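You operate a simulated robot arm through the tools that you are given. There is no shell and no other tool.

Carry out the task below with a simulated robot arm. There is one attempt and no reset: what you move stays moved.

Task
Shut the skid down and hang the OUT OF USE sign under the panel.
Fine: press stop first; then shut valve A, the inlet valve and the outlet valve and turn the main switch off; no trip; leave the other controls alone.

It is judged by the outcome, as a careful person would: the job done as asked, and still so three seconds after it is handed in. It fails if anything else is knocked over, pushed out of place, dropped, spilled or broken.

Robot
A 7-joint arm with a three-finger gripper, fixed in place. Base frame: the origin is at the foot of the arm, x ahead of it, y to its left, z up. Units: mm, degrees, N and s.
With the tool pointing down near the work surface it reaches from about 100 to 940 mm from the base axis. Its first joint turns from -166.0 to 166.0 degrees. Payload 2.69 kg.
Tool frame: the origin (TCP) lies between the finger pads and is the grasp point; the fingertips stand 30 mm ahead of it; z points along the fingers, y is the line along which they close. The gripper opens to 128 mm. The gripper's body begins 117 mm behind the TCP.
Orientation is that of the tool frame in the base frame, as a unit quaternion [x, y, z, w]. With the fingers straight down and closing along the base's y, the tool's x points along the base's -x, its y along +y and its z along -z.

Tools
- The arm moves only by the tool play_rows. Its argument "steps" is a list of rows, each an object (a shift or turn left out is 0, a gripper value left out holds the last) with "dp": the shift along the base's x, y, z in mm, a list of three; "rotation": the turn, a rotation vector about the base's x, y, z in degrees, a list of three; "jaw": the finger opening in mm, from 0 to 128. In form: [{"dp": [dx, dy, dz], "rotation": [rx, ry, rz], "jaw": jaw}, ...]. A call has 1 to 20 rows; each row shifts and turns the commanded pose from where the row before left it. Each row takes 0.2 s and may step no farther than 50 mm and 8.6 degrees from the row before; otherwise, or with a gripper value out of range, the whole call is refused. A pose out of reach is approached as far as the arm can. The call stops where the force on the tool passes 40 N (or 10 N more than at its start, if that is more) or the arm is blocked; 0.2 s more then pass. Each finger halts on what it meets, pressing with about 30 N; the grip force reading is that of the motor and also rises with nothing between the fingers. The clock runs only during rows and for 0.2 s after the last one: add rows that do not move to give the fingers time. It gives the time, the measured TCP pose, the force on the tool (base axes), the opening and the grip force at its end, in the units of the frame above (readings bear some noise), with the torque about the TCP (base axes, N m) and any sound that the robot's microphone picked up.
- Cameras (640 x 400 px; columns grow to the right, rows downward): "scene" is fixed at [226.6, -646.8, 1665.6]; the picture's right is [0.45, -0.89, 0.00], its down [-0.54, -0.27, -0.79] and it looks along [0.71, 0.36, -0.61] (base axes); focal length 242 px, centre (320, 200). "wrist" rides on the gripper at [58, 54, -131] in the tool frame; the picture's right is [-0.68, 0.74, 0.00], its down [-0.62, -0.57, -0.55] and it looks along [-0.40, -0.37, 0.84] (tool axes); focal length 234 px, centre (320, 200). There is no depth. A picture from a camera that has moved, and an enlarged one, comes with that camera's place and axes in the base frame and with its lens. The place of the scene camera against the robot may be out by one fixed shift of up to 25 mm in any direction.
- grab_frame(camera): a new picture of that camera. It takes no simulated time.
- move_column(by): slides the trunk up (or, below 0, down) by that many mm; the arm rides with it, the base frame stays. It gives what a move gives, with no picture.
- close_up(camera, box): a new picture of the part [left, top, right, bottom] of that camera's present view, enlarged. It takes no simulated time.
- job_done(): hands the job in; it is judged then, once.

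Nothing tells you positions but the pictures and the camera data. Unless the task says otherwise, let go and move clear before handing in.

The tools are called after ">>>" as name(argument=value, ...) on one line, values as JSON. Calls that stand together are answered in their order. play_rows: Moves the arm, as the interface text tells. Its arguments: {"type":"object","properties":{"steps":{"type":"array","items":{"type":"object","properties":{"dp":{"type":"array","items":{"type":"number"}},"rotation":{"type":"array","items":{"type":"number"}},"jaw":{"type":"number"}}}}},"required":["steps"]} The other tools are called the same way: move_column (by) slides the trunk up or down; grab_frame (camera) takes a picture; close_up (camera, box) takes an enlarged picture of a part of a camera's view; job_done () hands the job in.

At the start:

```text
clock: 0.0
position: [643.4, -66.4, 1514.3]
tool_rot: [0.001, 1.0, 0.0, 0.0]
contact_force: [0.1, 0.0, 0.3]
wrist_torque: [0.05, 0.02, 0.03]
finger_gap: 128.0
grip_force: 0.1
trunk travel left (down, up): [-250.0, 100.0]
```

scene: 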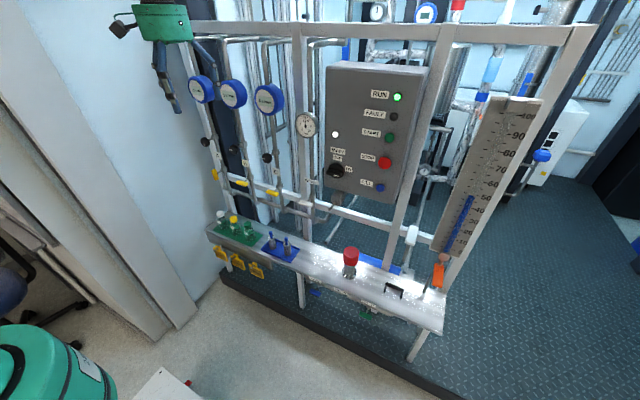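
wrist: 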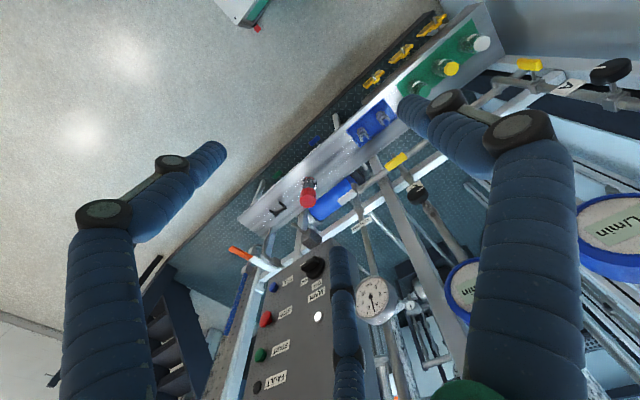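

I see a skid with a control panel, gauges, valves and a tray; I'll take enlarged views to identify each control and the sign before moving.

>>> close_up(camera="scene", box=[300, 50, 460, 210])

>>> close_up(camera="scene", box=[180, 60, 340, 210])

>>> close_up(camera="scene", box=[190, 160, 330, 290])

>>> close_up(camera="scene", box=[310, 180, 470, 340])

>>> close_up(camera="wrist", box=[220, 60, 480, 240])

>>> close_up(camera="wrist", box=[400, 0, 640, 160])

>>> close_up(camera="wrist", box=[200, 220, 440, 400])

```text
2.50 times, centred on (380, 130) of scene
camera zoom: at [226.6, -646.8, 1665.6], right [0.45, -0.89, 0.0], down [-0.54, -0.27, -0.79], along [0.71, 0.36, -0.61], focal length 606 px, centre (170, 375)
```

zoom: 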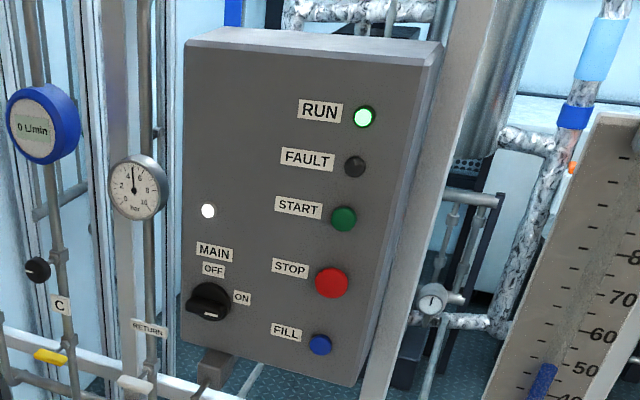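

```text
2.67 times, centred on (260, 135) of scene
camera zoom: at [226.6, -646.8, 1665.6], right [0.45, -0.89, 0.0], down [-0.54, -0.27, -0.79], along [0.71, 0.36, -0.61], focal length 646 px, centre (480, 373)
```

zoom: 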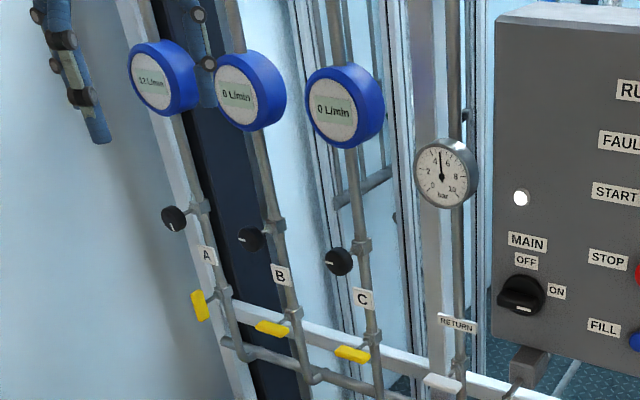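

```text
3.08 times, centred on (260, 225) of scene
camera zoom: at [226.6, -646.8, 1665.6], right [0.45, -0.89, 0.0], down [-0.54, -0.27, -0.79], along [0.71, 0.36, -0.61], focal length 746 px, centre (505, 123)
```

zoom: 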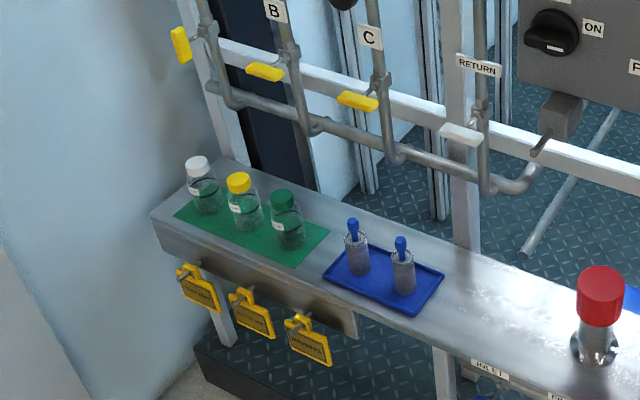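

```text
2.50 times, centred on (390, 260) of scene
camera zoom: at [226.6, -646.8, 1665.6], right [0.45, -0.89, 0.0], down [-0.54, -0.27, -0.79], along [0.71, 0.36, -0.61], focal length 606 px, centre (145, 50)
```

zoom: 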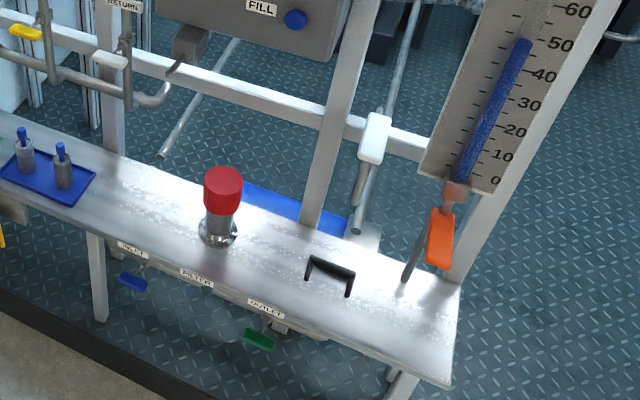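

```text
2.22 times, centred on (350, 150) of wrist
camera zoom: at [584.6, -12.4, 1643.4], right [0.68, 0.74, 0.0], down [0.62, -0.57, 0.55], along [0.4, -0.37, -0.84], focal length 520 px, centre (253, 311)
```

zoom: 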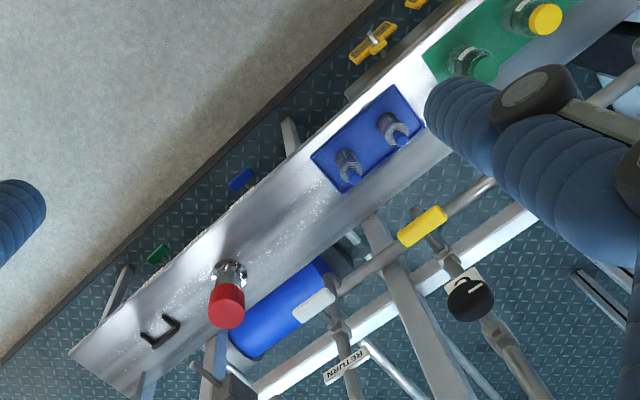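

```text
2.50 times, centred on (520, 80) of wrist
camera zoom: at [584.6, -12.4, 1643.4], right [0.68, 0.74, 0.0], down [0.62, -0.57, 0.55], along [0.4, -0.37, -0.84], focal length 585 px, centre (-180, 500)
```

zoom: 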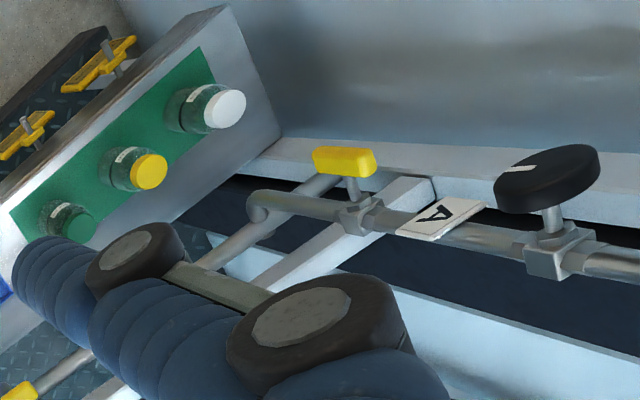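

```text
2.22 times, centred on (320, 310) of wrist
camera zoom: at [584.6, -12.4, 1643.4], right [0.68, 0.74, 0.0], down [0.62, -0.57, 0.55], along [0.4, -0.37, -0.84], focal length 520 px, centre (320, -44)
```

zoom: 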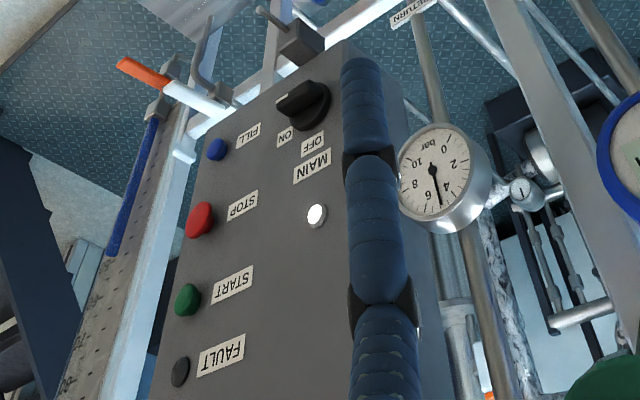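

The panel face is near x≈935 with STOP around [927,-524,1293], MAIN knob around [927,-356,1220]; inlet/outlet levers lie under the shelf near z≈495. I'll zoom further on the tags, peg under the panel, and the levers.

>>> close_up(camera="scene", box=[210, 235, 280, 285])

>>> close_up(camera="scene", box=[300, 160, 360, 220])

>>> close_up(camera="scene", box=[340, 265, 400, 325])

>>> close_up(camera="scene", box=[295, 265, 355, 315])

>>> close_up(camera="scene", box=[200, 120, 260, 200])

>>> close_up(camera="wrist", box=[350, 5, 450, 95])

>>> close_up(camera="wrist", box=[220, 200, 350, 290])

>>> close_up(camera="wrist", box=[270, 120, 350, 190])

```text
8.00 times, centred on (245, 260) of scene
camera zoom: at [226.6, -646.8, 1665.6], right [0.45, -0.89, 0.0], down [-0.54, -0.27, -0.79], along [0.71, 0.36, -0.61], focal length 1938 px, centre (920, -280)
```

zoom: 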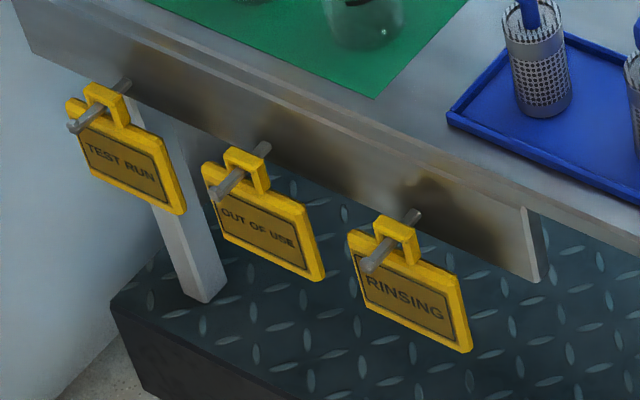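

```text
6.67 times, centred on (330, 190) of scene
camera zoom: at [226.6, -646.8, 1665.6], right [0.45, -0.89, 0.0], down [-0.54, -0.27, -0.79], along [0.71, 0.36, -0.61], focal length 1615 px, centre (253, 267)
```

zoom: 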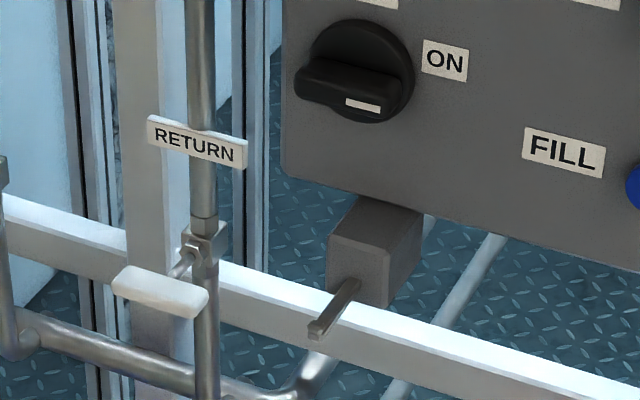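

```text
6.67 times, centred on (370, 295) of scene
camera zoom: at [226.6, -646.8, 1665.6], right [0.45, -0.89, 0.0], down [-0.54, -0.27, -0.79], along [0.71, 0.36, -0.61], focal length 1615 px, centre (-13, -433)
```

zoom: 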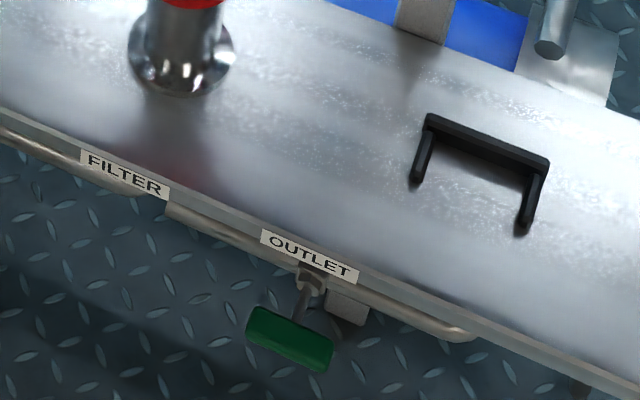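

```text
8.00 times, centred on (325, 290) of scene
camera zoom: at [226.6, -646.8, 1665.6], right [0.45, -0.89, 0.0], down [-0.54, -0.27, -0.79], along [0.71, 0.36, -0.61], focal length 1938 px, centre (280, -520)
```

zoom: 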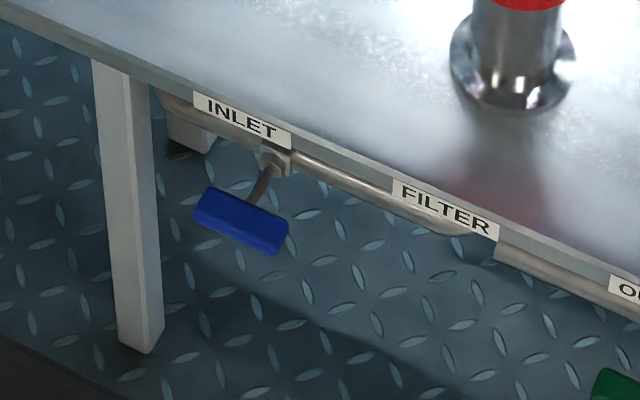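

```text
5.00 times, centred on (230, 160) of scene
camera zoom: at [226.6, -646.8, 1665.6], right [0.45, -0.89, 0.0], down [-0.54, -0.27, -0.79], along [0.71, 0.36, -0.61], focal length 1212 px, centre (770, 400)
```

zoom: 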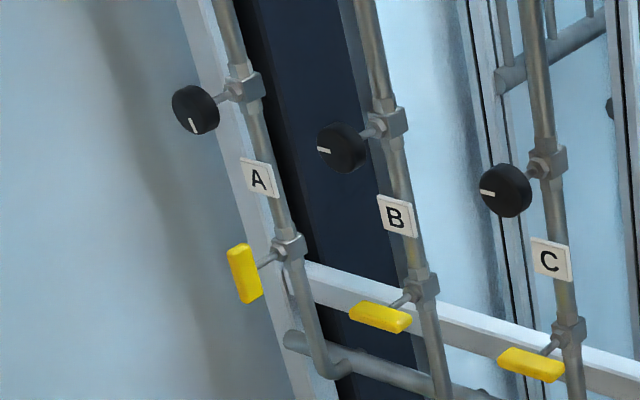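

```text
4.44 times, centred on (400, 50) of wrist
camera zoom: at [584.6, -12.4, 1643.4], right [0.68, 0.74, 0.0], down [0.62, -0.57, 0.55], along [0.4, -0.37, -0.84], focal length 1041 px, centre (-36, 867)
```

zoom: 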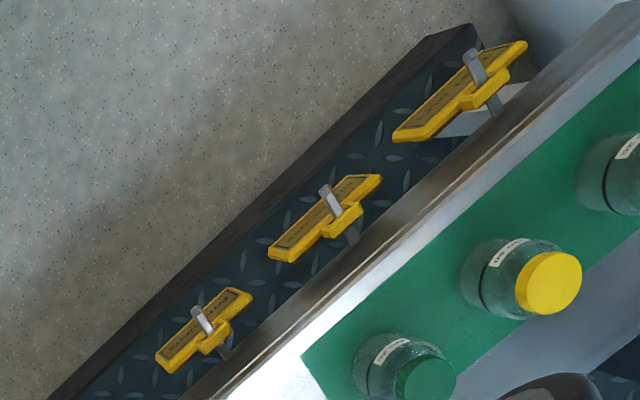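

```text
4.44 times, centred on (285, 245) of wrist
camera zoom: at [584.6, -12.4, 1643.4], right [0.68, 0.74, 0.0], down [0.62, -0.57, 0.55], along [0.4, -0.37, -0.84], focal length 1041 px, centre (476, 0)
```

zoom: 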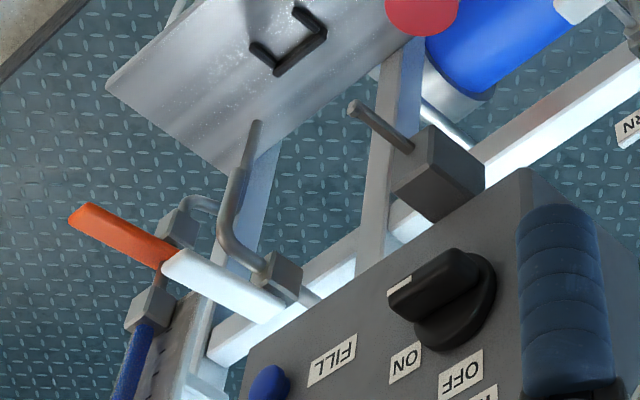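

```text
5.71 times, centred on (310, 155) of wrist
camera zoom: at [584.6, -12.4, 1643.4], right [0.68, 0.74, 0.0], down [0.62, -0.57, 0.55], along [0.4, -0.37, -0.84], focal length 1338 px, centre (377, 457)
```

zoom: 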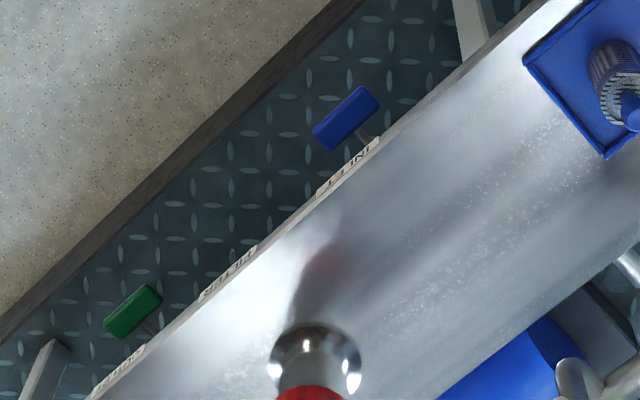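

The middle tag reads OUT OF USE, and the empty peg under the panel points toward the robot near [852..904, -371, 1095]. I'll first turn the tool to point at the skid (+x), staying well clear.

>>> play_rows(steps=[{"dp": [-10, 0, 0], "rotation": [0, -8.2, 0], "jaw": 40}, {"dp": [-10, 0, 0], "rotation": [0, -8.2, 0]}, {"dp": [-10, 0, 0], "rotation": [0, -8.2, 0]}, {"dp": [-10, 0, 0], "rotation": [0, -8.2, 0]}, {"dp": [0, 0, 0], "rotation": [0, -8.2, 0]}, {"dp": [0, 0, 0], "rotation": [0, -8.2, 0]}, {"dp": [0, 0, 0], "rotation": [0, -8.2, 0]}, {"dp": [0, 0, 0], "rotation": [0, -8.2, 0]}, {"dp": [0, 0, 0], "rotation": [0, -8.2, 0]}, {"dp": [0, 0, 0], "rotation": [0, -8.2, 0]}, {"dp": [0, 0, 0], "rotation": [0, -8.0, 0]}, {"dp": [0, 0, 0]}])

>>> grab_frame(camera="scene")

>>> grab_frame(camera="wrist")

```text
clock: 2.6
position: [602.8, -66.5, 1513.4]
tool_rot: [-0.001, 0.707, 0.0, 0.707]
contact_force: [0.9, -0.3, 1.4]
wrist_torque: [0.0, 0.02, -0.01]
finger_gap: 39.9
grip_force: 0.0
trunk travel left (down, up): [-250.0, 100.0]
```

```text
taken
```

scene: 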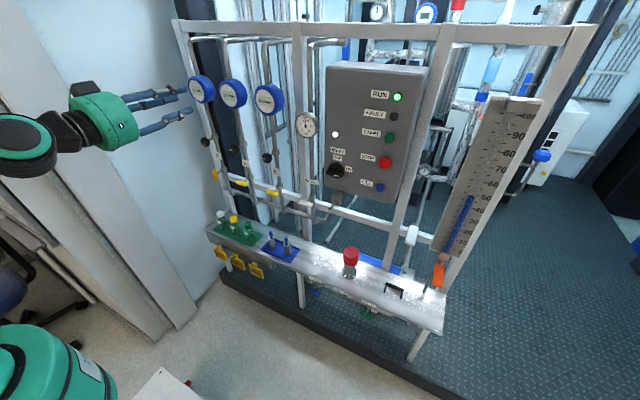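

```text
taken
camera wrist: at [472.1, -12.8, 1454.0], right [0.0, 0.74, 0.68], down [-0.55, -0.56, 0.62], along [0.84, -0.37, 0.41], focal length 234 px, centre (320, 200)
```

wrist: 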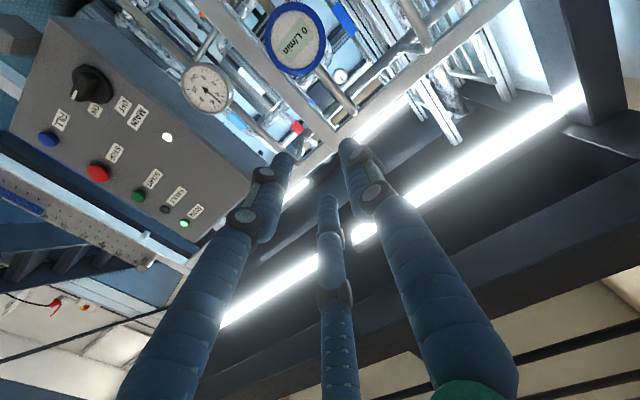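

The tool now points at the skid. I'll look at the gripper itself, then close the jaw and move in front of the STOP button.

>>> close_up(camera="scene", box=[0, 60, 220, 200])

>>> play_rows(steps=[{"dp": [0, -38, -18.4], "jaw": 0}, {"dp": [0, -38, -18.4]}, {"dp": [0, -38, -18.4]}, {"dp": [0, -38, -18.4]}, {"dp": [0, -38, -18.4]}, {"dp": [0, -38, -18.4]}, {"dp": [0, -38, -18.4]}, {"dp": [0, -38, -18.4]}, {"dp": [0, -38, -18.4]}, {"dp": [0, -38, -18.4]}, {"dp": [0, -38, -18.4]}, {"dp": [0, -38, -18.4]}, {"dp": [40, 0, 0]}, {"dp": [40, 0, 0]}, {"dp": [40, 0, 0]}, {"dp": [0, 0, 0]}])

>>> grab_frame(camera="scene")

>>> grab_frame(camera="wrist")

```text
2.86 times, centred on (110, 130) of scene
camera zoom: at [226.6, -646.8, 1665.6], right [0.45, -0.89, 0.0], down [-0.54, -0.27, -0.79], along [0.71, 0.36, -0.61], focal length 692 px, centre (920, 400)
```

zoom: 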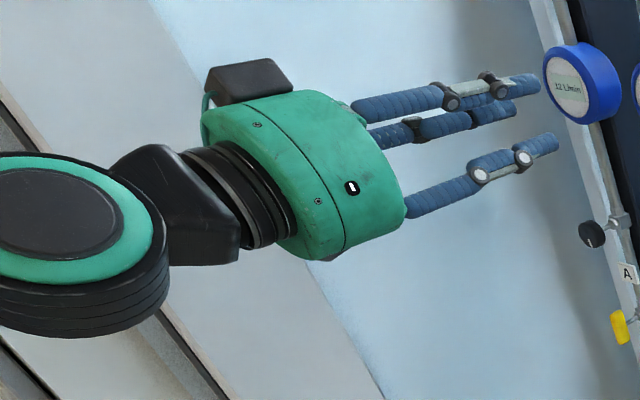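

```text
clock: 5.0
position: [651.0, -413.6, 1328.2]
tool_rot: [-0.046, 0.702, 0.035, 0.71]
contact_force: [-0.3, 1.5, -0.3]
wrist_torque: [0.01, 0.07, -0.23]
finger_gap: 2.1
grip_force: 30.0
trunk travel left (down, up): [-250.0, 100.0]
stopped in row 12: the force on the tool passed its limit at 101 N (the readings are from after the stop); the commanded pose is now the measured one
```

```text
taken
```

scene: 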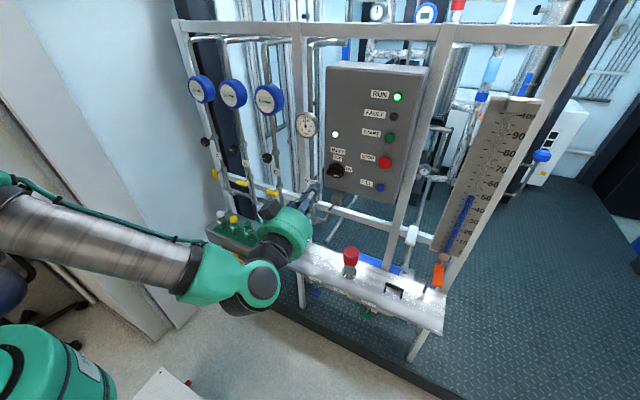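

```text
taken
camera wrist: at [515.4, -375.5, 1265.7], right [-0.09, 0.74, 0.66], down [-0.49, -0.62, 0.62], along [0.87, -0.27, 0.42], focal length 234 px, centre (320, 200)
```

wrist: 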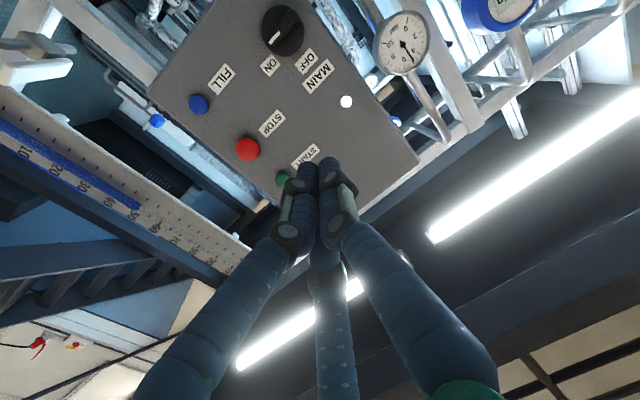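

The move stopped with a force spike though nothing seems to be touched; the arm drifted from the commanded line, possibly a wrist configuration limit. I'll restore the orientation in small steps and see how it responds.

>>> play_rows(steps=[{"dp": [0, 0, 0]}, {"dp": [0, 0, 0]}])

>>> close_up(camera="scene", box=[0, 160, 340, 400])

```text
clock: 5.6
position: [650.8, -415.0, 1324.7]
tool_rot: [-0.045, 0.703, 0.036, 0.709]
contact_force: [0.0, 0.0, 1.4]
wrist_torque: [0.0, 0.04, -0.03]
finger_gap: 2.3
grip_force: 29.3
trunk travel left (down, up): [-250.0, 100.0]
```

```text
1.67 times, centred on (170, 280) of scene
camera zoom: at [226.6, -646.8, 1665.6], right [0.45, -0.89, 0.0], down [-0.54, -0.27, -0.79], along [0.71, 0.36, -0.61], focal length 404 px, centre (570, 67)
```

zoom: 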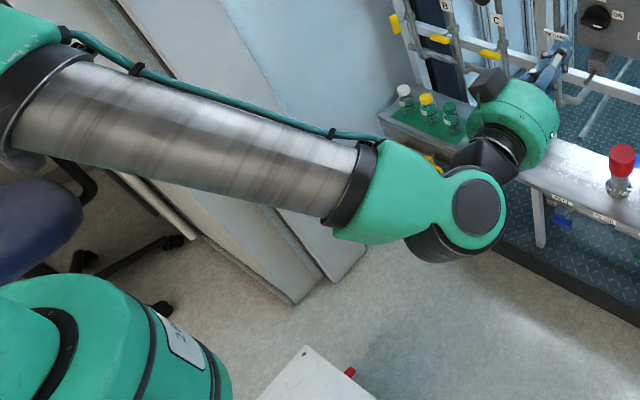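

>>> play_rows(steps=[{"dp": [0, 0, 0], "rotation": [0.2, 0.2, -2.2]}, {"dp": [0, 0, 0], "rotation": [0.2, 0.2, -2.2]}, {"dp": [0, 0, 0], "rotation": [0.3, 0.1, -2.2]}, {"dp": [0, 0, 0]}])

>>> play_rows(steps=[{"dp": [0, -10, -5]}, {"dp": [0, -10, -5]}, {"dp": [0, -10, -5]}, {"dp": [0, -10, -5]}, {"dp": [0, 0, 0]}])

```text
clock: 6.6
position: [653.0, -410.9, 1322.0]
tool_rot: [0.0, 0.708, 0.002, 0.707]
contact_force: [0.4, 0.6, 0.5]
wrist_torque: [0.0, -0.01, -0.04]
finger_gap: 1.9
grip_force: 30.3
trunk travel left (down, up): [-250.0, 100.0]
```

```text
clock: 7.8
position: [650.2, -456.4, 1304.1]
tool_rot: [0.002, 0.707, 0.0, 0.707]
contact_force: [-0.2, -0.1, 0.1]
wrist_torque: [0.0, -0.01, 0.05]
finger_gap: 2.2
grip_force: 29.7
trunk travel left (down, up): [-250.0, 100.0]
```

That works fine in slower steps. Continuing slowly to a spot in front of STOP.

>>> play_rows(steps=[{"dp": [5, -15, -3]}, {"dp": [5, -15, -3]}, {"dp": [5, -15, -3]}, {"dp": [5, -15, -2]}, {"dp": [5, -8, 0]}, {"dp": [15, 0, 0]}, {"dp": [15, 0, 0]}, {"dp": [15, 0, 0]}, {"dp": [15, 0, 0]}, {"dp": [0, 0, 0]}])

>>> grab_frame(camera="scene")

>>> grab_frame(camera="wrist")

```text
clock: 10.0
position: [735.4, -523.0, 1294.6]
tool_rot: [0.001, 0.707, 0.0, 0.707]
contact_force: [0.4, -1.3, -0.4]
wrist_torque: [-0.01, -0.04, 0.01]
finger_gap: 1.7
grip_force: 29.7
trunk travel left (down, up): [-250.0, 100.0]
```

```text
taken
```

scene: 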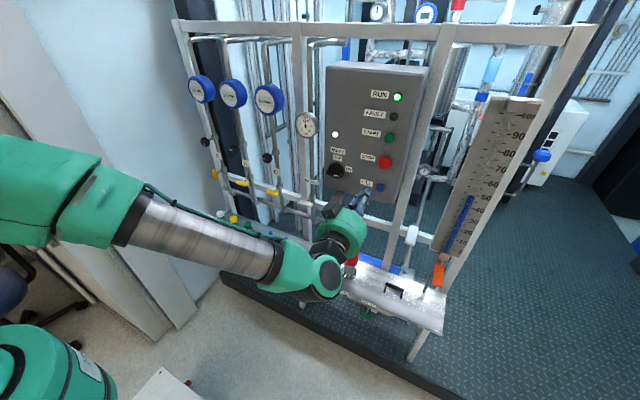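

```text
taken
camera wrist: at [604.5, -468.2, 1234.7], right [0.0, 0.74, 0.68], down [-0.55, -0.57, 0.62], along [0.84, -0.37, 0.4], focal length 234 px, centre (320, 200)
```

wrist: 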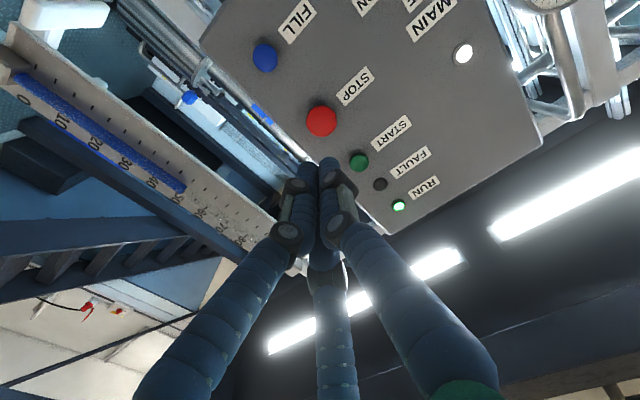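

STOP refines to about y=-522, z=1296, front near x≈920–927, and the fingers are aligned with it. I'll advance and press slowly.

>>> play_rows(steps=[{"dp": [20, 0, 0.4]}, {"dp": [20, 0, 0.4]}, {"dp": [20, 0, 0.4]}, {"dp": [20, 0, 0]}, {"dp": [20, 0, 0]}, {"dp": [20, 0, 0]}, {"dp": [0, 0, 0]}])

>>> grab_frame(camera="wrist")

>>> close_up(camera="scene", box=[320, 80, 440, 220])

```text
clock: 11.6
position: [855.0, -523.0, 1293.5]
tool_rot: [0.001, 0.707, 0.0, 0.707]
contact_force: [-0.6, 0.1, -0.8]
wrist_torque: [0.0, -0.03, -0.02]
finger_gap: 1.9
grip_force: 29.9
trunk travel left (down, up): [-250.0, 100.0]
```

```text
taken
camera wrist: at [724.9, -470.5, 1233.3], right [0.0, 0.74, 0.68], down [-0.55, -0.57, 0.62], along [0.84, -0.37, 0.4], focal length 234 px, centre (320, 200)
```

wrist: 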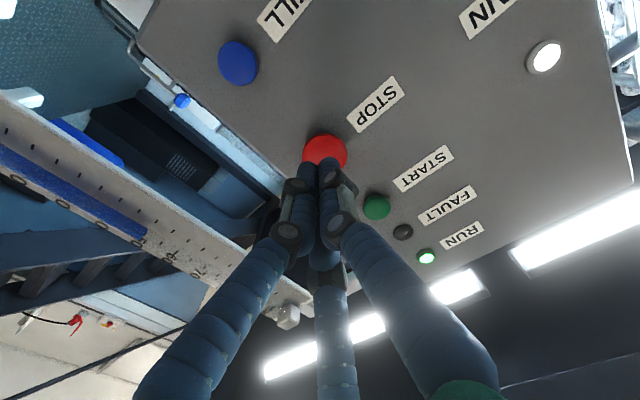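

```text
2.86 times, centred on (380, 150) of scene
camera zoom: at [226.6, -646.8, 1665.6], right [0.45, -0.89, 0.0], down [-0.54, -0.27, -0.79], along [0.71, 0.36, -0.61], focal length 692 px, centre (149, 343)
```

zoom: 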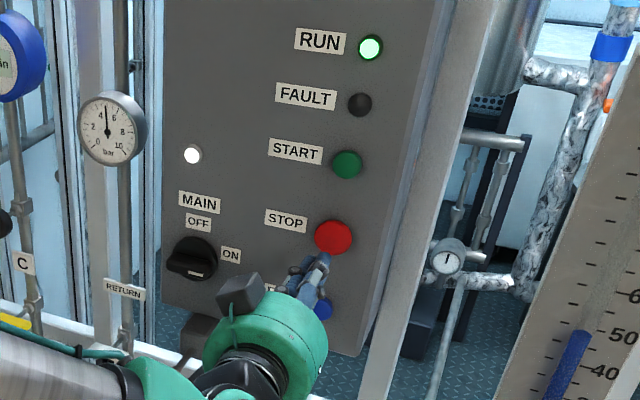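

Aligned on the STOP button centre. Now pressing in small steps.

>>> play_rows(steps=[{"dp": [10, 0, 1]}, {"dp": [10, 0, 1]}, {"dp": [5, 0, 0]}, {"dp": [4, 0, 0]}, {"dp": [4, 0, 0]}, {"dp": [4, 0, 0]}, {"dp": [3, 0, 0]}, {"dp": [3, 0, 0]}, {"dp": [3, 0, 0]}, {"dp": [3, 0, 0]}])

>>> grab_frame(camera="wrist")

>>> close_up(camera="scene", box=[320, 80, 440, 220])

```text
clock: 13.8
position: [904.3, -524.0, 1295.4]
tool_rot: [0.001, 0.707, 0.001, 0.707]
contact_force: [-10.9, 1.6, -0.1]
wrist_torque: [-0.07, -0.05, 0.03]
finger_gap: 6.0
grip_force: 31.7
trunk travel left (down, up): [-250.0, 100.0]
heard: click
```

```text
taken
camera wrist: at [773.8, -470.2, 1236.1], right [0.0, 0.74, 0.68], down [-0.55, -0.57, 0.61], along [0.84, -0.37, 0.4], focal length 234 px, centre (320, 200)
```

wrist: 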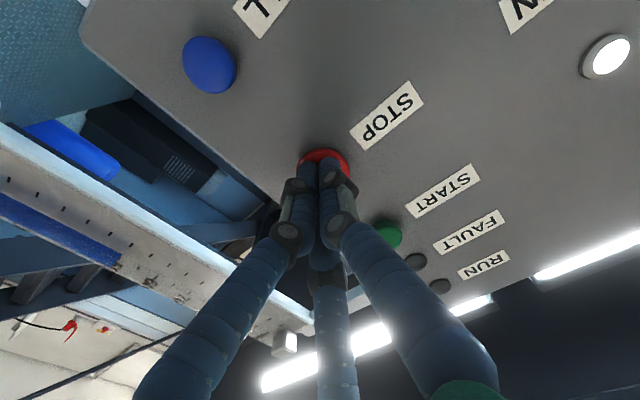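

```text
2.86 times, centred on (380, 150) of scene
camera zoom: at [226.6, -646.8, 1665.6], right [0.45, -0.89, 0.0], down [-0.54, -0.27, -0.79], along [0.71, 0.36, -0.61], focal length 692 px, centre (149, 343)
```

zoom: 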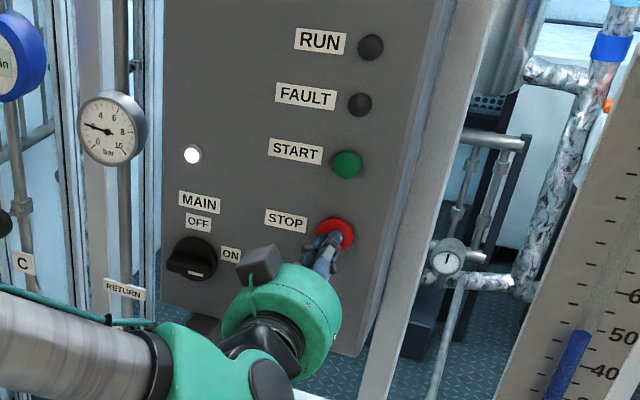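

STOP clicked and the RUN lamp went out, with pressure falling. I'll back off, then traverse toward valve A (around [958, 347, 982]).

>>> play_rows(steps=[{"dp": [-15, 0, 0]}, {"dp": [-20, 0, 0]}, {"dp": [-25, 0, 0]}, {"dp": [-25, 0, 0]}, {"dp": [-25, 0, 0]}, {"dp": [-25, 10, 0]}, {"dp": [-10, 25, 0]}, {"dp": [0, 25, -5]}, {"dp": [0, 25, -5]}, {"dp": [0, 25, -5]}, {"dp": [0, 25, -5]}, {"dp": [0, 25, -5]}, {"dp": [0, 25, -5]}, {"dp": [0, 25, -5]}, {"dp": [0, 25, -5]}, {"dp": [0, 25, -5]}, {"dp": [0, 25, -5]}, {"dp": [0, 25, -5]}, {"dp": [0, 0, 0]}])

>>> play_rows(steps=[{"dp": [0, 25, -5]}, {"dp": [0, 25, -5]}, {"dp": [0, 25, -5]}, {"dp": [0, 25, -5]}, {"dp": [0, 25, -5]}, {"dp": [0, 25, -5]}, {"dp": [0, 25, -5]}, {"dp": [0, 25, -5]}, {"dp": [0, 25, -5]}, {"dp": [0, 25, -5]}, {"dp": [0, 0, 0]}])

>>> grab_frame(camera="scene")

>>> grab_frame(camera="wrist")

```text
clock: 17.8
position: [762.4, -214.6, 1242.7]
tool_rot: [0.001, 0.707, 0.0, 0.707]
contact_force: [0.7, 1.0, -0.3]
wrist_torque: [0.0, 0.02, -0.02]
finger_gap: 2.1
grip_force: 31.3
trunk travel left (down, up): [-250.0, 100.0]
```

```text
clock: 20.2
position: [754.9, -96.3, 1211.6]
tool_rot: [-0.004, 0.708, 0.005, 0.707]
contact_force: [-0.5, -0.1, -0.3]
wrist_torque: [0.01, -0.02, -0.02]
finger_gap: 2.1
grip_force: 31.3
out of reach, approached as far as the arm can: row 5, 6, 7, 8, 9, 10
trunk travel left (down, up): [-250.0, 100.0]
```

```text
taken
```

scene: 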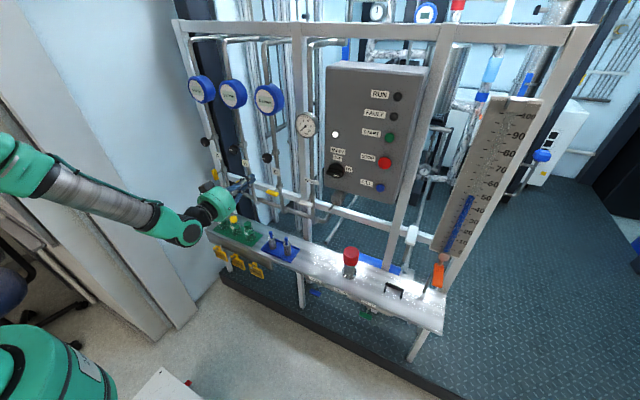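

```text
taken
camera wrist: at [623.4, -44.6, 1152.2], right [-0.01, 0.74, 0.68], down [-0.54, -0.57, 0.62], along [0.84, -0.36, 0.4], focal length 234 px, centre (320, 200)
```

wrist: 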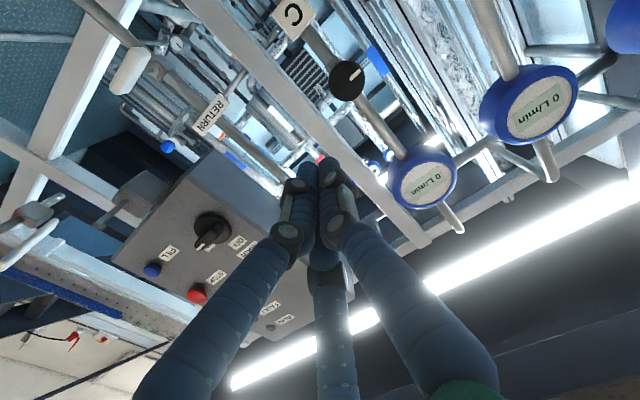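

The arm reports a reach limit here, so the elbow configuration matters. Let me look at the arm's shape closely before choosing another path.

>>> close_up(camera="scene", box=[0, 100, 300, 400])

```text
1.33 times, centred on (150, 250) of scene
camera zoom: at [226.6, -646.8, 1665.6], right [0.45, -0.89, 0.0], down [-0.54, -0.27, -0.79], along [0.71, 0.36, -0.61], focal length 323 px, centre (547, 133)
```

zoom: 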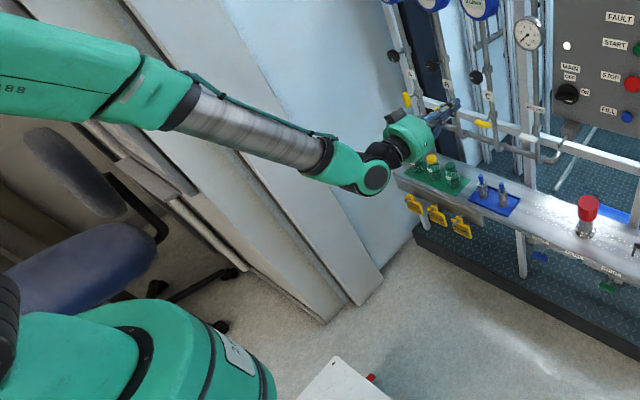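

The elbow sits up and to the left with the forearm reaching back to the right. I'll probe small moves (forward, up) to see which freedom restores leftward travel.

>>> play_rows(steps=[{"dp": [15, 0, 5]}, {"dp": [15, 0, 5]}, {"dp": [15, 0, 5]}, {"dp": [0, 15, 0]}, {"dp": [0, 15, 0]}, {"dp": [0, 15, 0]}, {"dp": [0, 0, 0]}])

```text
clock: 21.8
position: [786.1, -97.3, 1231.7]
tool_rot: [-0.006, 0.709, 0.007, 0.705]
contact_force: [0.2, 0.2, -0.8]
wrist_torque: [0.0, -0.02, 0.02]
finger_gap: 2.3
grip_force: 31.2
out of reach, approached as far as the arm can: row 1, 4, 5, 6
trunk travel left (down, up): [-250.0, 100.0]
```

>>> play_rows(steps=[{"dp": [0, -20, 0]}, {"dp": [0, 0, 0]}])

```text
clock: 22.4
position: [787.6, -118.0, 1230.9]
tool_rot: [0.001, 0.707, 0.0, 0.707]
contact_force: [-0.7, 0.0, 0.6]
wrist_torque: [0.04, -0.01, 0.02]
finger_gap: 2.1
grip_force: 31.4
trunk travel left (down, up): [-250.0, 100.0]
```

The command is clipped to what's reachable, which makes probing easy. Try rolling the tool about its axis and then moving left.

>>> play_rows(steps=[{"dp": [0, 0, 0], "rotation": [8, 0, 0]}, {"dp": [0, 0, 0], "rotation": [8, 0, 0]}, {"dp": [0, 0, 0], "rotation": [8, 0, 0]}, {"dp": [0, 15, 0]}, {"dp": [0, 15, 0]}, {"dp": [0, 15, 0]}, {"dp": [0, 15, 0]}, {"dp": [0, 0, 0]}])

```text
clock: 24.2
position: [782.9, -97.1, 1236.5]
tool_rot: [0.143, 0.694, 0.153, 0.689]
contact_force: [-0.3, 0.3, -0.5]
wrist_torque: [0.03, 0.0, 0.0]
finger_gap: 2.2
grip_force: 31.6
out of reach, approached as far as the arm can: row 5, 6, 7
trunk travel left (down, up): [-250.0, 100.0]
```

Roll isn't the limiting joint. Now probe yaw (pointing slightly left) with leftward motion.

>>> play_rows(steps=[{"dp": [0, -15, 0], "rotation": [-8, 0, 0]}, {"dp": [0, 0, 0], "rotation": [-8, 0, 0]}, {"dp": [0, 0, 0], "rotation": [-8, 0, 0]}, {"dp": [0, 0, 0], "rotation": [0, 0, 6]}, {"dp": [0, 0, 0], "rotation": [0, 0, 6]}, {"dp": [0, 0, 0]}])

>>> play_rows(steps=[{"dp": [0, 15, 0]}, {"dp": [0, 15, 0]}, {"dp": [0, 15, 0]}, {"dp": [0, 15, 0]}, {"dp": [0, 0, 0]}])

```text
clock: 25.6
position: [781.4, -109.9, 1235.8]
tool_rot: [-0.072, 0.703, 0.074, 0.703]
contact_force: [0.1, -0.5, 0.1]
wrist_torque: [0.01, -0.01, 0.04]
finger_gap: 1.9
grip_force: 31.5
trunk travel left (down, up): [-250.0, 100.0]
```

```text
clock: 26.8
position: [780.9, -49.8, 1236.3]
tool_rot: [-0.073, 0.703, 0.073, 0.703]
contact_force: [-0.1, -0.3, -0.5]
wrist_torque: [0.01, 0.0, -0.05]
finger_gap: 2.1
grip_force: 31.4
trunk travel left (down, up): [-250.0, 100.0]
```

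Yawing left frees the motion. Since relative height matters too, I'll lower the trunk fully, which puts the tool near valve A's height.

>>> move_column(by=-250)

>>> play_rows(steps=[{"dp": [-5, 20, 0], "rotation": [0, 0, 2]}, {"dp": [-5, 20, 0], "rotation": [0, 0, 2]}, {"dp": [-5, 20, 0], "rotation": [0, 0, 2]}, {"dp": [-5, 20, 0], "rotation": [0, 0, 2]}, {"dp": [-5, 20, 0]}, {"dp": [0, 20, 0]}, {"dp": [0, 20, 0]}, {"dp": [0, 20, 0]}, {"dp": [0, 20, 0]}, {"dp": [0, 20, 0]}, {"dp": [0, 20, 0]}, {"dp": [0, 20, 0]}, {"dp": [0, 0, 0]}])

>>> grab_frame(camera="scene")

>>> grab_frame(camera="wrist")

```text
clock: 29.4
position: [781.6, -48.5, 987.2]
tool_rot: [-0.073, 0.703, 0.074, 0.703]
contact_force: [-0.1, -0.5, -0.3]
wrist_torque: [0.02, 0.0, -0.03]
finger_gap: 2.1
grip_force: 31.5
trunk travel left (down, up): [0.0, 350.0]
```

```text
clock: 32.2
position: [763.0, 165.6, 987.7]
tool_rot: [-0.129, 0.696, 0.129, 0.694]
contact_force: [1.1, 0.1, -0.3]
wrist_torque: [-0.01, 0.03, 0.0]
finger_gap: 2.1
grip_force: 31.5
out of reach, approached as far as the arm can: row 11, 12
trunk travel left (down, up): [0.0, 350.0]
```

```text
taken
```

scene: 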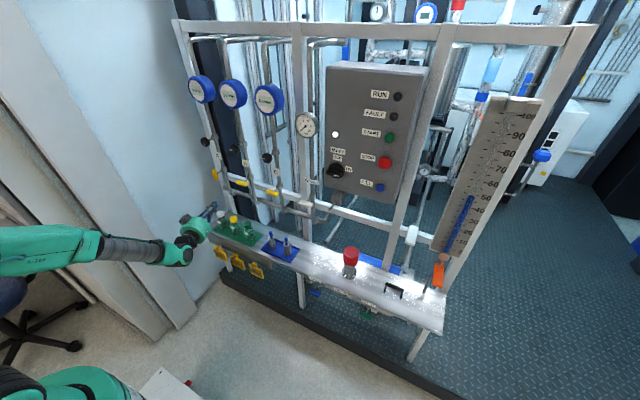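

```text
taken
camera wrist: at [621.1, 169.2, 929.3], right [-0.26, 0.69, 0.68], down [-0.31, -0.72, 0.62], along [0.91, -0.05, 0.4], focal length 234 px, centre (320, 200)
```

wrist: 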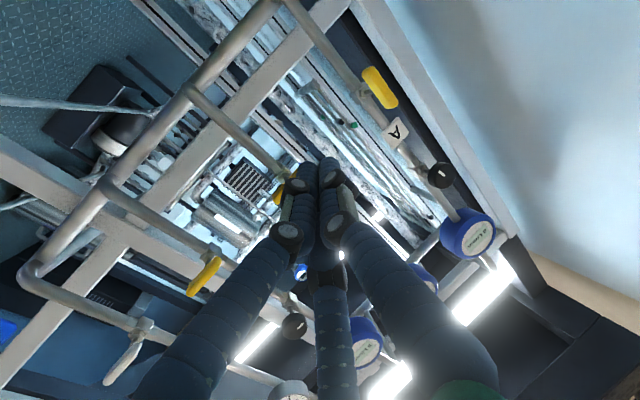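

Valve A's yellow lever is visible ahead-left. I'll yaw a bit more and move up to it, opening the jaw.

>>> play_rows(steps=[{"dp": [0, 0, 0], "rotation": [0, 0, 4], "jaw": 60}, {"dp": [0, 0, 0], "rotation": [0, 0, 4]}, {"dp": [0, 20, 0], "rotation": [0, 0, 2]}, {"dp": [5, 20, 0], "rotation": [0, 0, 2]}, {"dp": [5, 20, 0]}, {"dp": [5, 20, 0]}, {"dp": [5, 20, 0]}, {"dp": [5, 20, 0]}, {"dp": [5, 20, 0]}, {"dp": [5, 20, 0]}, {"dp": [0, 0, 0]}])

>>> grab_frame(camera="wrist")

```text
clock: 34.6
position: [796.6, 328.0, 987.5]
tool_rot: [-0.194, 0.68, 0.195, 0.679]
contact_force: [0.1, 0.3, -0.6]
wrist_torque: [0.02, 0.0, -0.02]
finger_gap: 60.0
grip_force: 0.0
trunk travel left (down, up): [0.0, 350.0]
```

```text
taken
camera wrist: at [656.3, 303.6, 928.0], right [-0.39, 0.62, 0.68], down [-0.17, -0.77, 0.62], along [0.91, 0.13, 0.4], focal length 234 px, centre (320, 200)
```

wrist: 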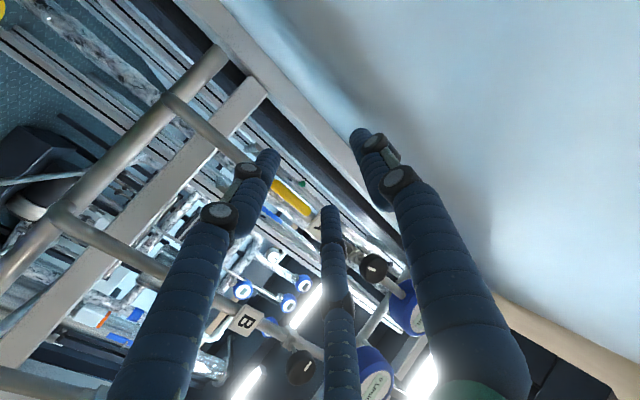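

The limit looks like a minimum bend between forearm and tool, so a higher shoulder (steeper forearm) will help here. I'll back off, raise the trunk fully, then come down with the arm.

>>> play_rows(steps=[{"dp": [-20, -10, 0]}, {"dp": [-20, -10, 0]}, {"dp": [-20, -10, 0]}, {"dp": [0, 0, 0]}])

>>> move_column(by=350)

>>> play_rows(steps=[{"dp": [0, 0, -20]}, {"dp": [0, 0, -20]}, {"dp": [0, 0, -20]}, {"dp": [0, 0, -20]}, {"dp": [0, 0, -20]}, {"dp": [0, 0, -20]}, {"dp": [0, 0, -20]}, {"dp": [0, 0, -20]}, {"dp": [0, 0, -20]}, {"dp": [0, 0, -20]}, {"dp": [0, 0, -20]}, {"dp": [0, 0, -20]}, {"dp": [0, 0, -20]}, {"dp": [0, 0, -20]}, {"dp": [0, 0, -20]}, {"dp": [0, 0, -20]}, {"dp": [0, 0, 0]}])

```text
clock: 35.6
position: [736.7, 297.0, 986.4]
tool_rot: [-0.193, 0.68, 0.195, 0.68]
contact_force: [-0.5, -0.5, -0.6]
wrist_torque: [0.0, 0.0, 0.01]
finger_gap: 60.0
grip_force: 0.1
trunk travel left (down, up): [0.0, 350.0]
```

```text
clock: 39.0
position: [736.3, 296.1, 1336.2]
tool_rot: [-0.194, 0.68, 0.195, 0.68]
contact_force: [0.3, 0.7, -0.3]
wrist_torque: [0.02, -0.01, -0.01]
finger_gap: 59.7
grip_force: 0.1
trunk travel left (down, up): [-350.0, 0.0]
```

```text
clock: 42.6
position: [759.9, 289.1, 1063.5]
tool_rot: [-0.189, 0.683, 0.212, 0.673]
contact_force: [0.3, 0.3, -1.2]
wrist_torque: [0.03, 0.0, 0.03]
finger_gap: 60.0
grip_force: 0.1
out of reach, approached as far as the arm can: row 7, 8, 9, 10, 11, 12, 13, 14, 15, 16
trunk travel left (down, up): [-350.0, 0.0]
```

>>> play_rows(steps=[{"dp": [20, 0, 0]}, {"dp": [20, 0, 0]}, {"dp": [20, 0, 0]}, {"dp": [0, 0, 0], "rotation": [0, 0, -5]}, {"dp": [0, 0, 0], "rotation": [0, 0, -5]}, {"dp": [0, 0, 0]}])

>>> grab_frame(camera="scene")

>>> grab_frame(camera="wrist")

```text
clock: 44.0
position: [764.7, 282.6, 1066.0]
tool_rot: [-0.173, 0.687, 0.204, 0.675]
contact_force: [0.1, 0.2, 0.5]
wrist_torque: [0.03, 0.0, 0.02]
finger_gap: 59.9
grip_force: 0.0
out of reach, approached as far as the arm can: row 1, 2, 3, 4, 5
trunk travel left (down, up): [-350.0, 0.0]
```

```text
taken
```

scene: 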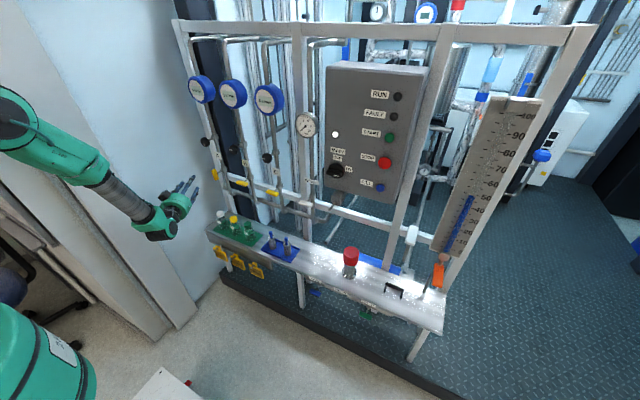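

```text
taken
camera wrist: at [623.2, 263.2, 1010.0], right [-0.36, 0.61, 0.71], down [-0.16, -0.79, 0.59], along [0.92, 0.1, 0.38], focal length 234 px, centre (320, 200)
```

wrist: 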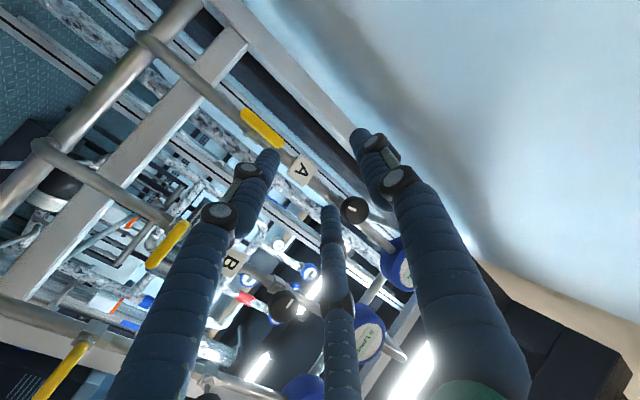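

The limit is consistent with the forearm-roll joint: the wrist is in a "flipped" branch. I'll unwind it smoothly: retreat upward, yaw the tool left, pitch it down, then yaw back, ending in a normal tool-down-ish posture.

>>> play_rows(steps=[{"dp": [-5, 0, 20]}, {"dp": [-5, 0, 20]}, {"dp": [-5, 0, 20]}, {"dp": [-5, -10, 20]}, {"dp": [-10, -15, 20], "rotation": [0, 0, 4]}, {"dp": [-10, -15, 20], "rotation": [0, 0, 4]}, {"dp": [-10, -15, 20], "rotation": [0, 0, 4]}, {"dp": [-10, -15, 10], "rotation": [0, 0, 4]}, {"dp": [-10, -15, 10], "rotation": [0, 0, 4]}, {"dp": [-5, -15, 10], "rotation": [0, 0, 4]}, {"dp": [0, 0, 0], "rotation": [0, 0, 4]}, {"dp": [0, 0, 0], "rotation": [0, 0, 4]}, {"dp": [0, 0, 0], "rotation": [0, 0, 4]}, {"dp": [0, 0, 0], "rotation": [0, 0, 4]}, {"dp": [0, 0, 0]}])

>>> grab_frame(camera="scene")

```text
clock: 47.2
position: [690.0, 182.3, 1238.2]
tool_rot: [-0.399, 0.586, 0.423, 0.564]
contact_force: [0.8, -0.3, -0.5]
wrist_torque: [0.02, 0.02, 0.04]
finger_gap: 59.9
grip_force: 0.0
trunk travel left (down, up): [-350.0, 0.0]
```

```text
taken
```

scene: 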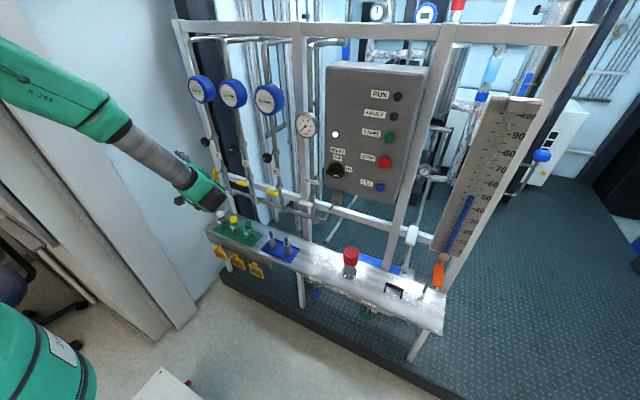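

Yaw is ~71°. Now pitch the tool down about its horizontal cross-axis.

>>> play_rows(steps=[{"dp": [0, 0, 0], "rotation": [-5.7, 1.9, 0]}, {"dp": [0, 0, 0], "rotation": [-5.7, 1.9, 0]}, {"dp": [0, 0, 0], "rotation": [-5.7, 1.9, 0]}, {"dp": [0, 0, 0], "rotation": [-5.7, 1.9, 0]}, {"dp": [0, 0, 0], "rotation": [-5.7, 1.9, 0]}, {"dp": [0, 0, 0], "rotation": [-5.7, 1.9, 0]}, {"dp": [0, 0, 0], "rotation": [-5.7, 1.9, 0]}, {"dp": [0, 0, 0], "rotation": [-5.7, 1.9, 0]}, {"dp": [0, 0, 0], "rotation": [-5.7, 1.9, 0]}, {"dp": [0, 0, 0], "rotation": [-5.7, 1.9, 0]}, {"dp": [0, 0, 0]}])

>>> grab_frame(camera="scene")

```text
clock: 49.6
position: [689.0, 183.1, 1238.4]
tool_rot: [-0.548, 0.797, 0.15, 0.206]
contact_force: [-0.3, 0.2, -0.2]
wrist_torque: [-0.03, 0.01, 0.02]
finger_gap: 60.4
grip_force: 0.0
trunk travel left (down, up): [-350.0, 0.0]
```

```text
taken
```

scene: 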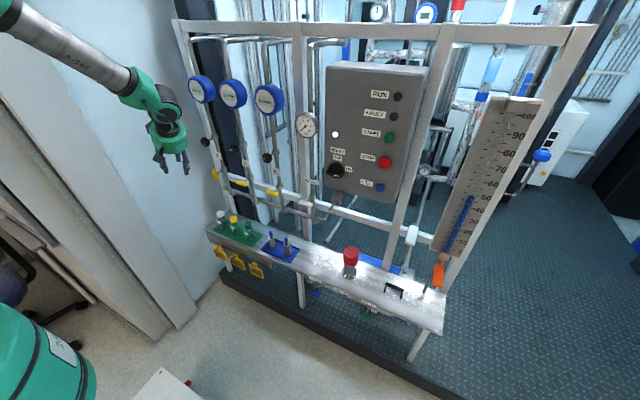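

Smooth. Now yaw back toward straight ahead with the tool pitched ~60° down.

>>> play_rows(steps=[{"dp": [0, 0, 0], "rotation": [0, 0, -7]}, {"dp": [0, 0, 0], "rotation": [0, 0, -7]}, {"dp": [0, 0, 0], "rotation": [0, 0, -7]}, {"dp": [0, 0, 0], "rotation": [0, 0, -7]}, {"dp": [0, 0, 0], "rotation": [0, 0, -7]}, {"dp": [0, 0, 0], "rotation": [0, 0, -7]}, {"dp": [0, 0, 0], "rotation": [0, 0, -7]}, {"dp": [0, 0, 0], "rotation": [0, 0, -7]}, {"dp": [0, 0, 0], "rotation": [0, 0, -7]}, {"dp": [0, 0, 0], "rotation": [0, 0, -6]}, {"dp": [0, 0, 0]}])

>>> grab_frame(camera="scene")

>>> grab_frame(camera="wrist")

```text
clock: 52.0
position: [688.7, 182.4, 1237.8]
tool_rot: [-0.031, 0.967, 0.015, 0.252]
contact_force: [0.4, 0.4, 0.1]
wrist_torque: [-0.02, -0.01, -0.03]
finger_gap: 59.9
grip_force: 0.1
out of reach, approached as far as the arm can: row 9
trunk travel left (down, up): [-350.0, 0.0]
```

```text
taken
```

scene: 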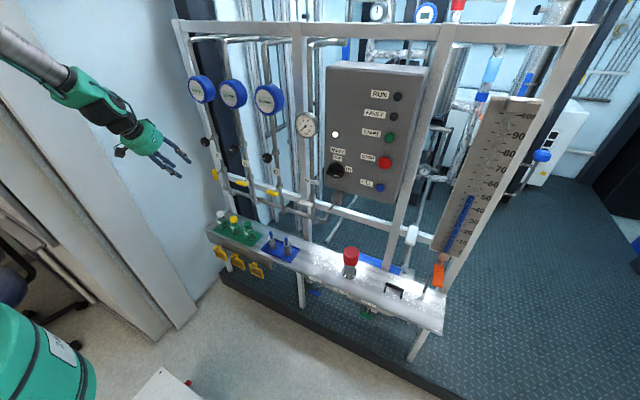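

```text
taken
camera wrist: at [571.5, 226.6, 1323.6], right [0.54, 0.77, 0.34], down [0.31, -0.56, 0.77], along [0.78, -0.31, -0.54], focal length 234 px, centre (320, 200)
```

wrist: 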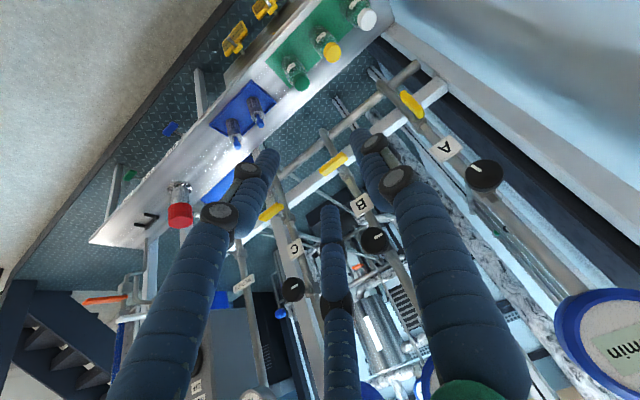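

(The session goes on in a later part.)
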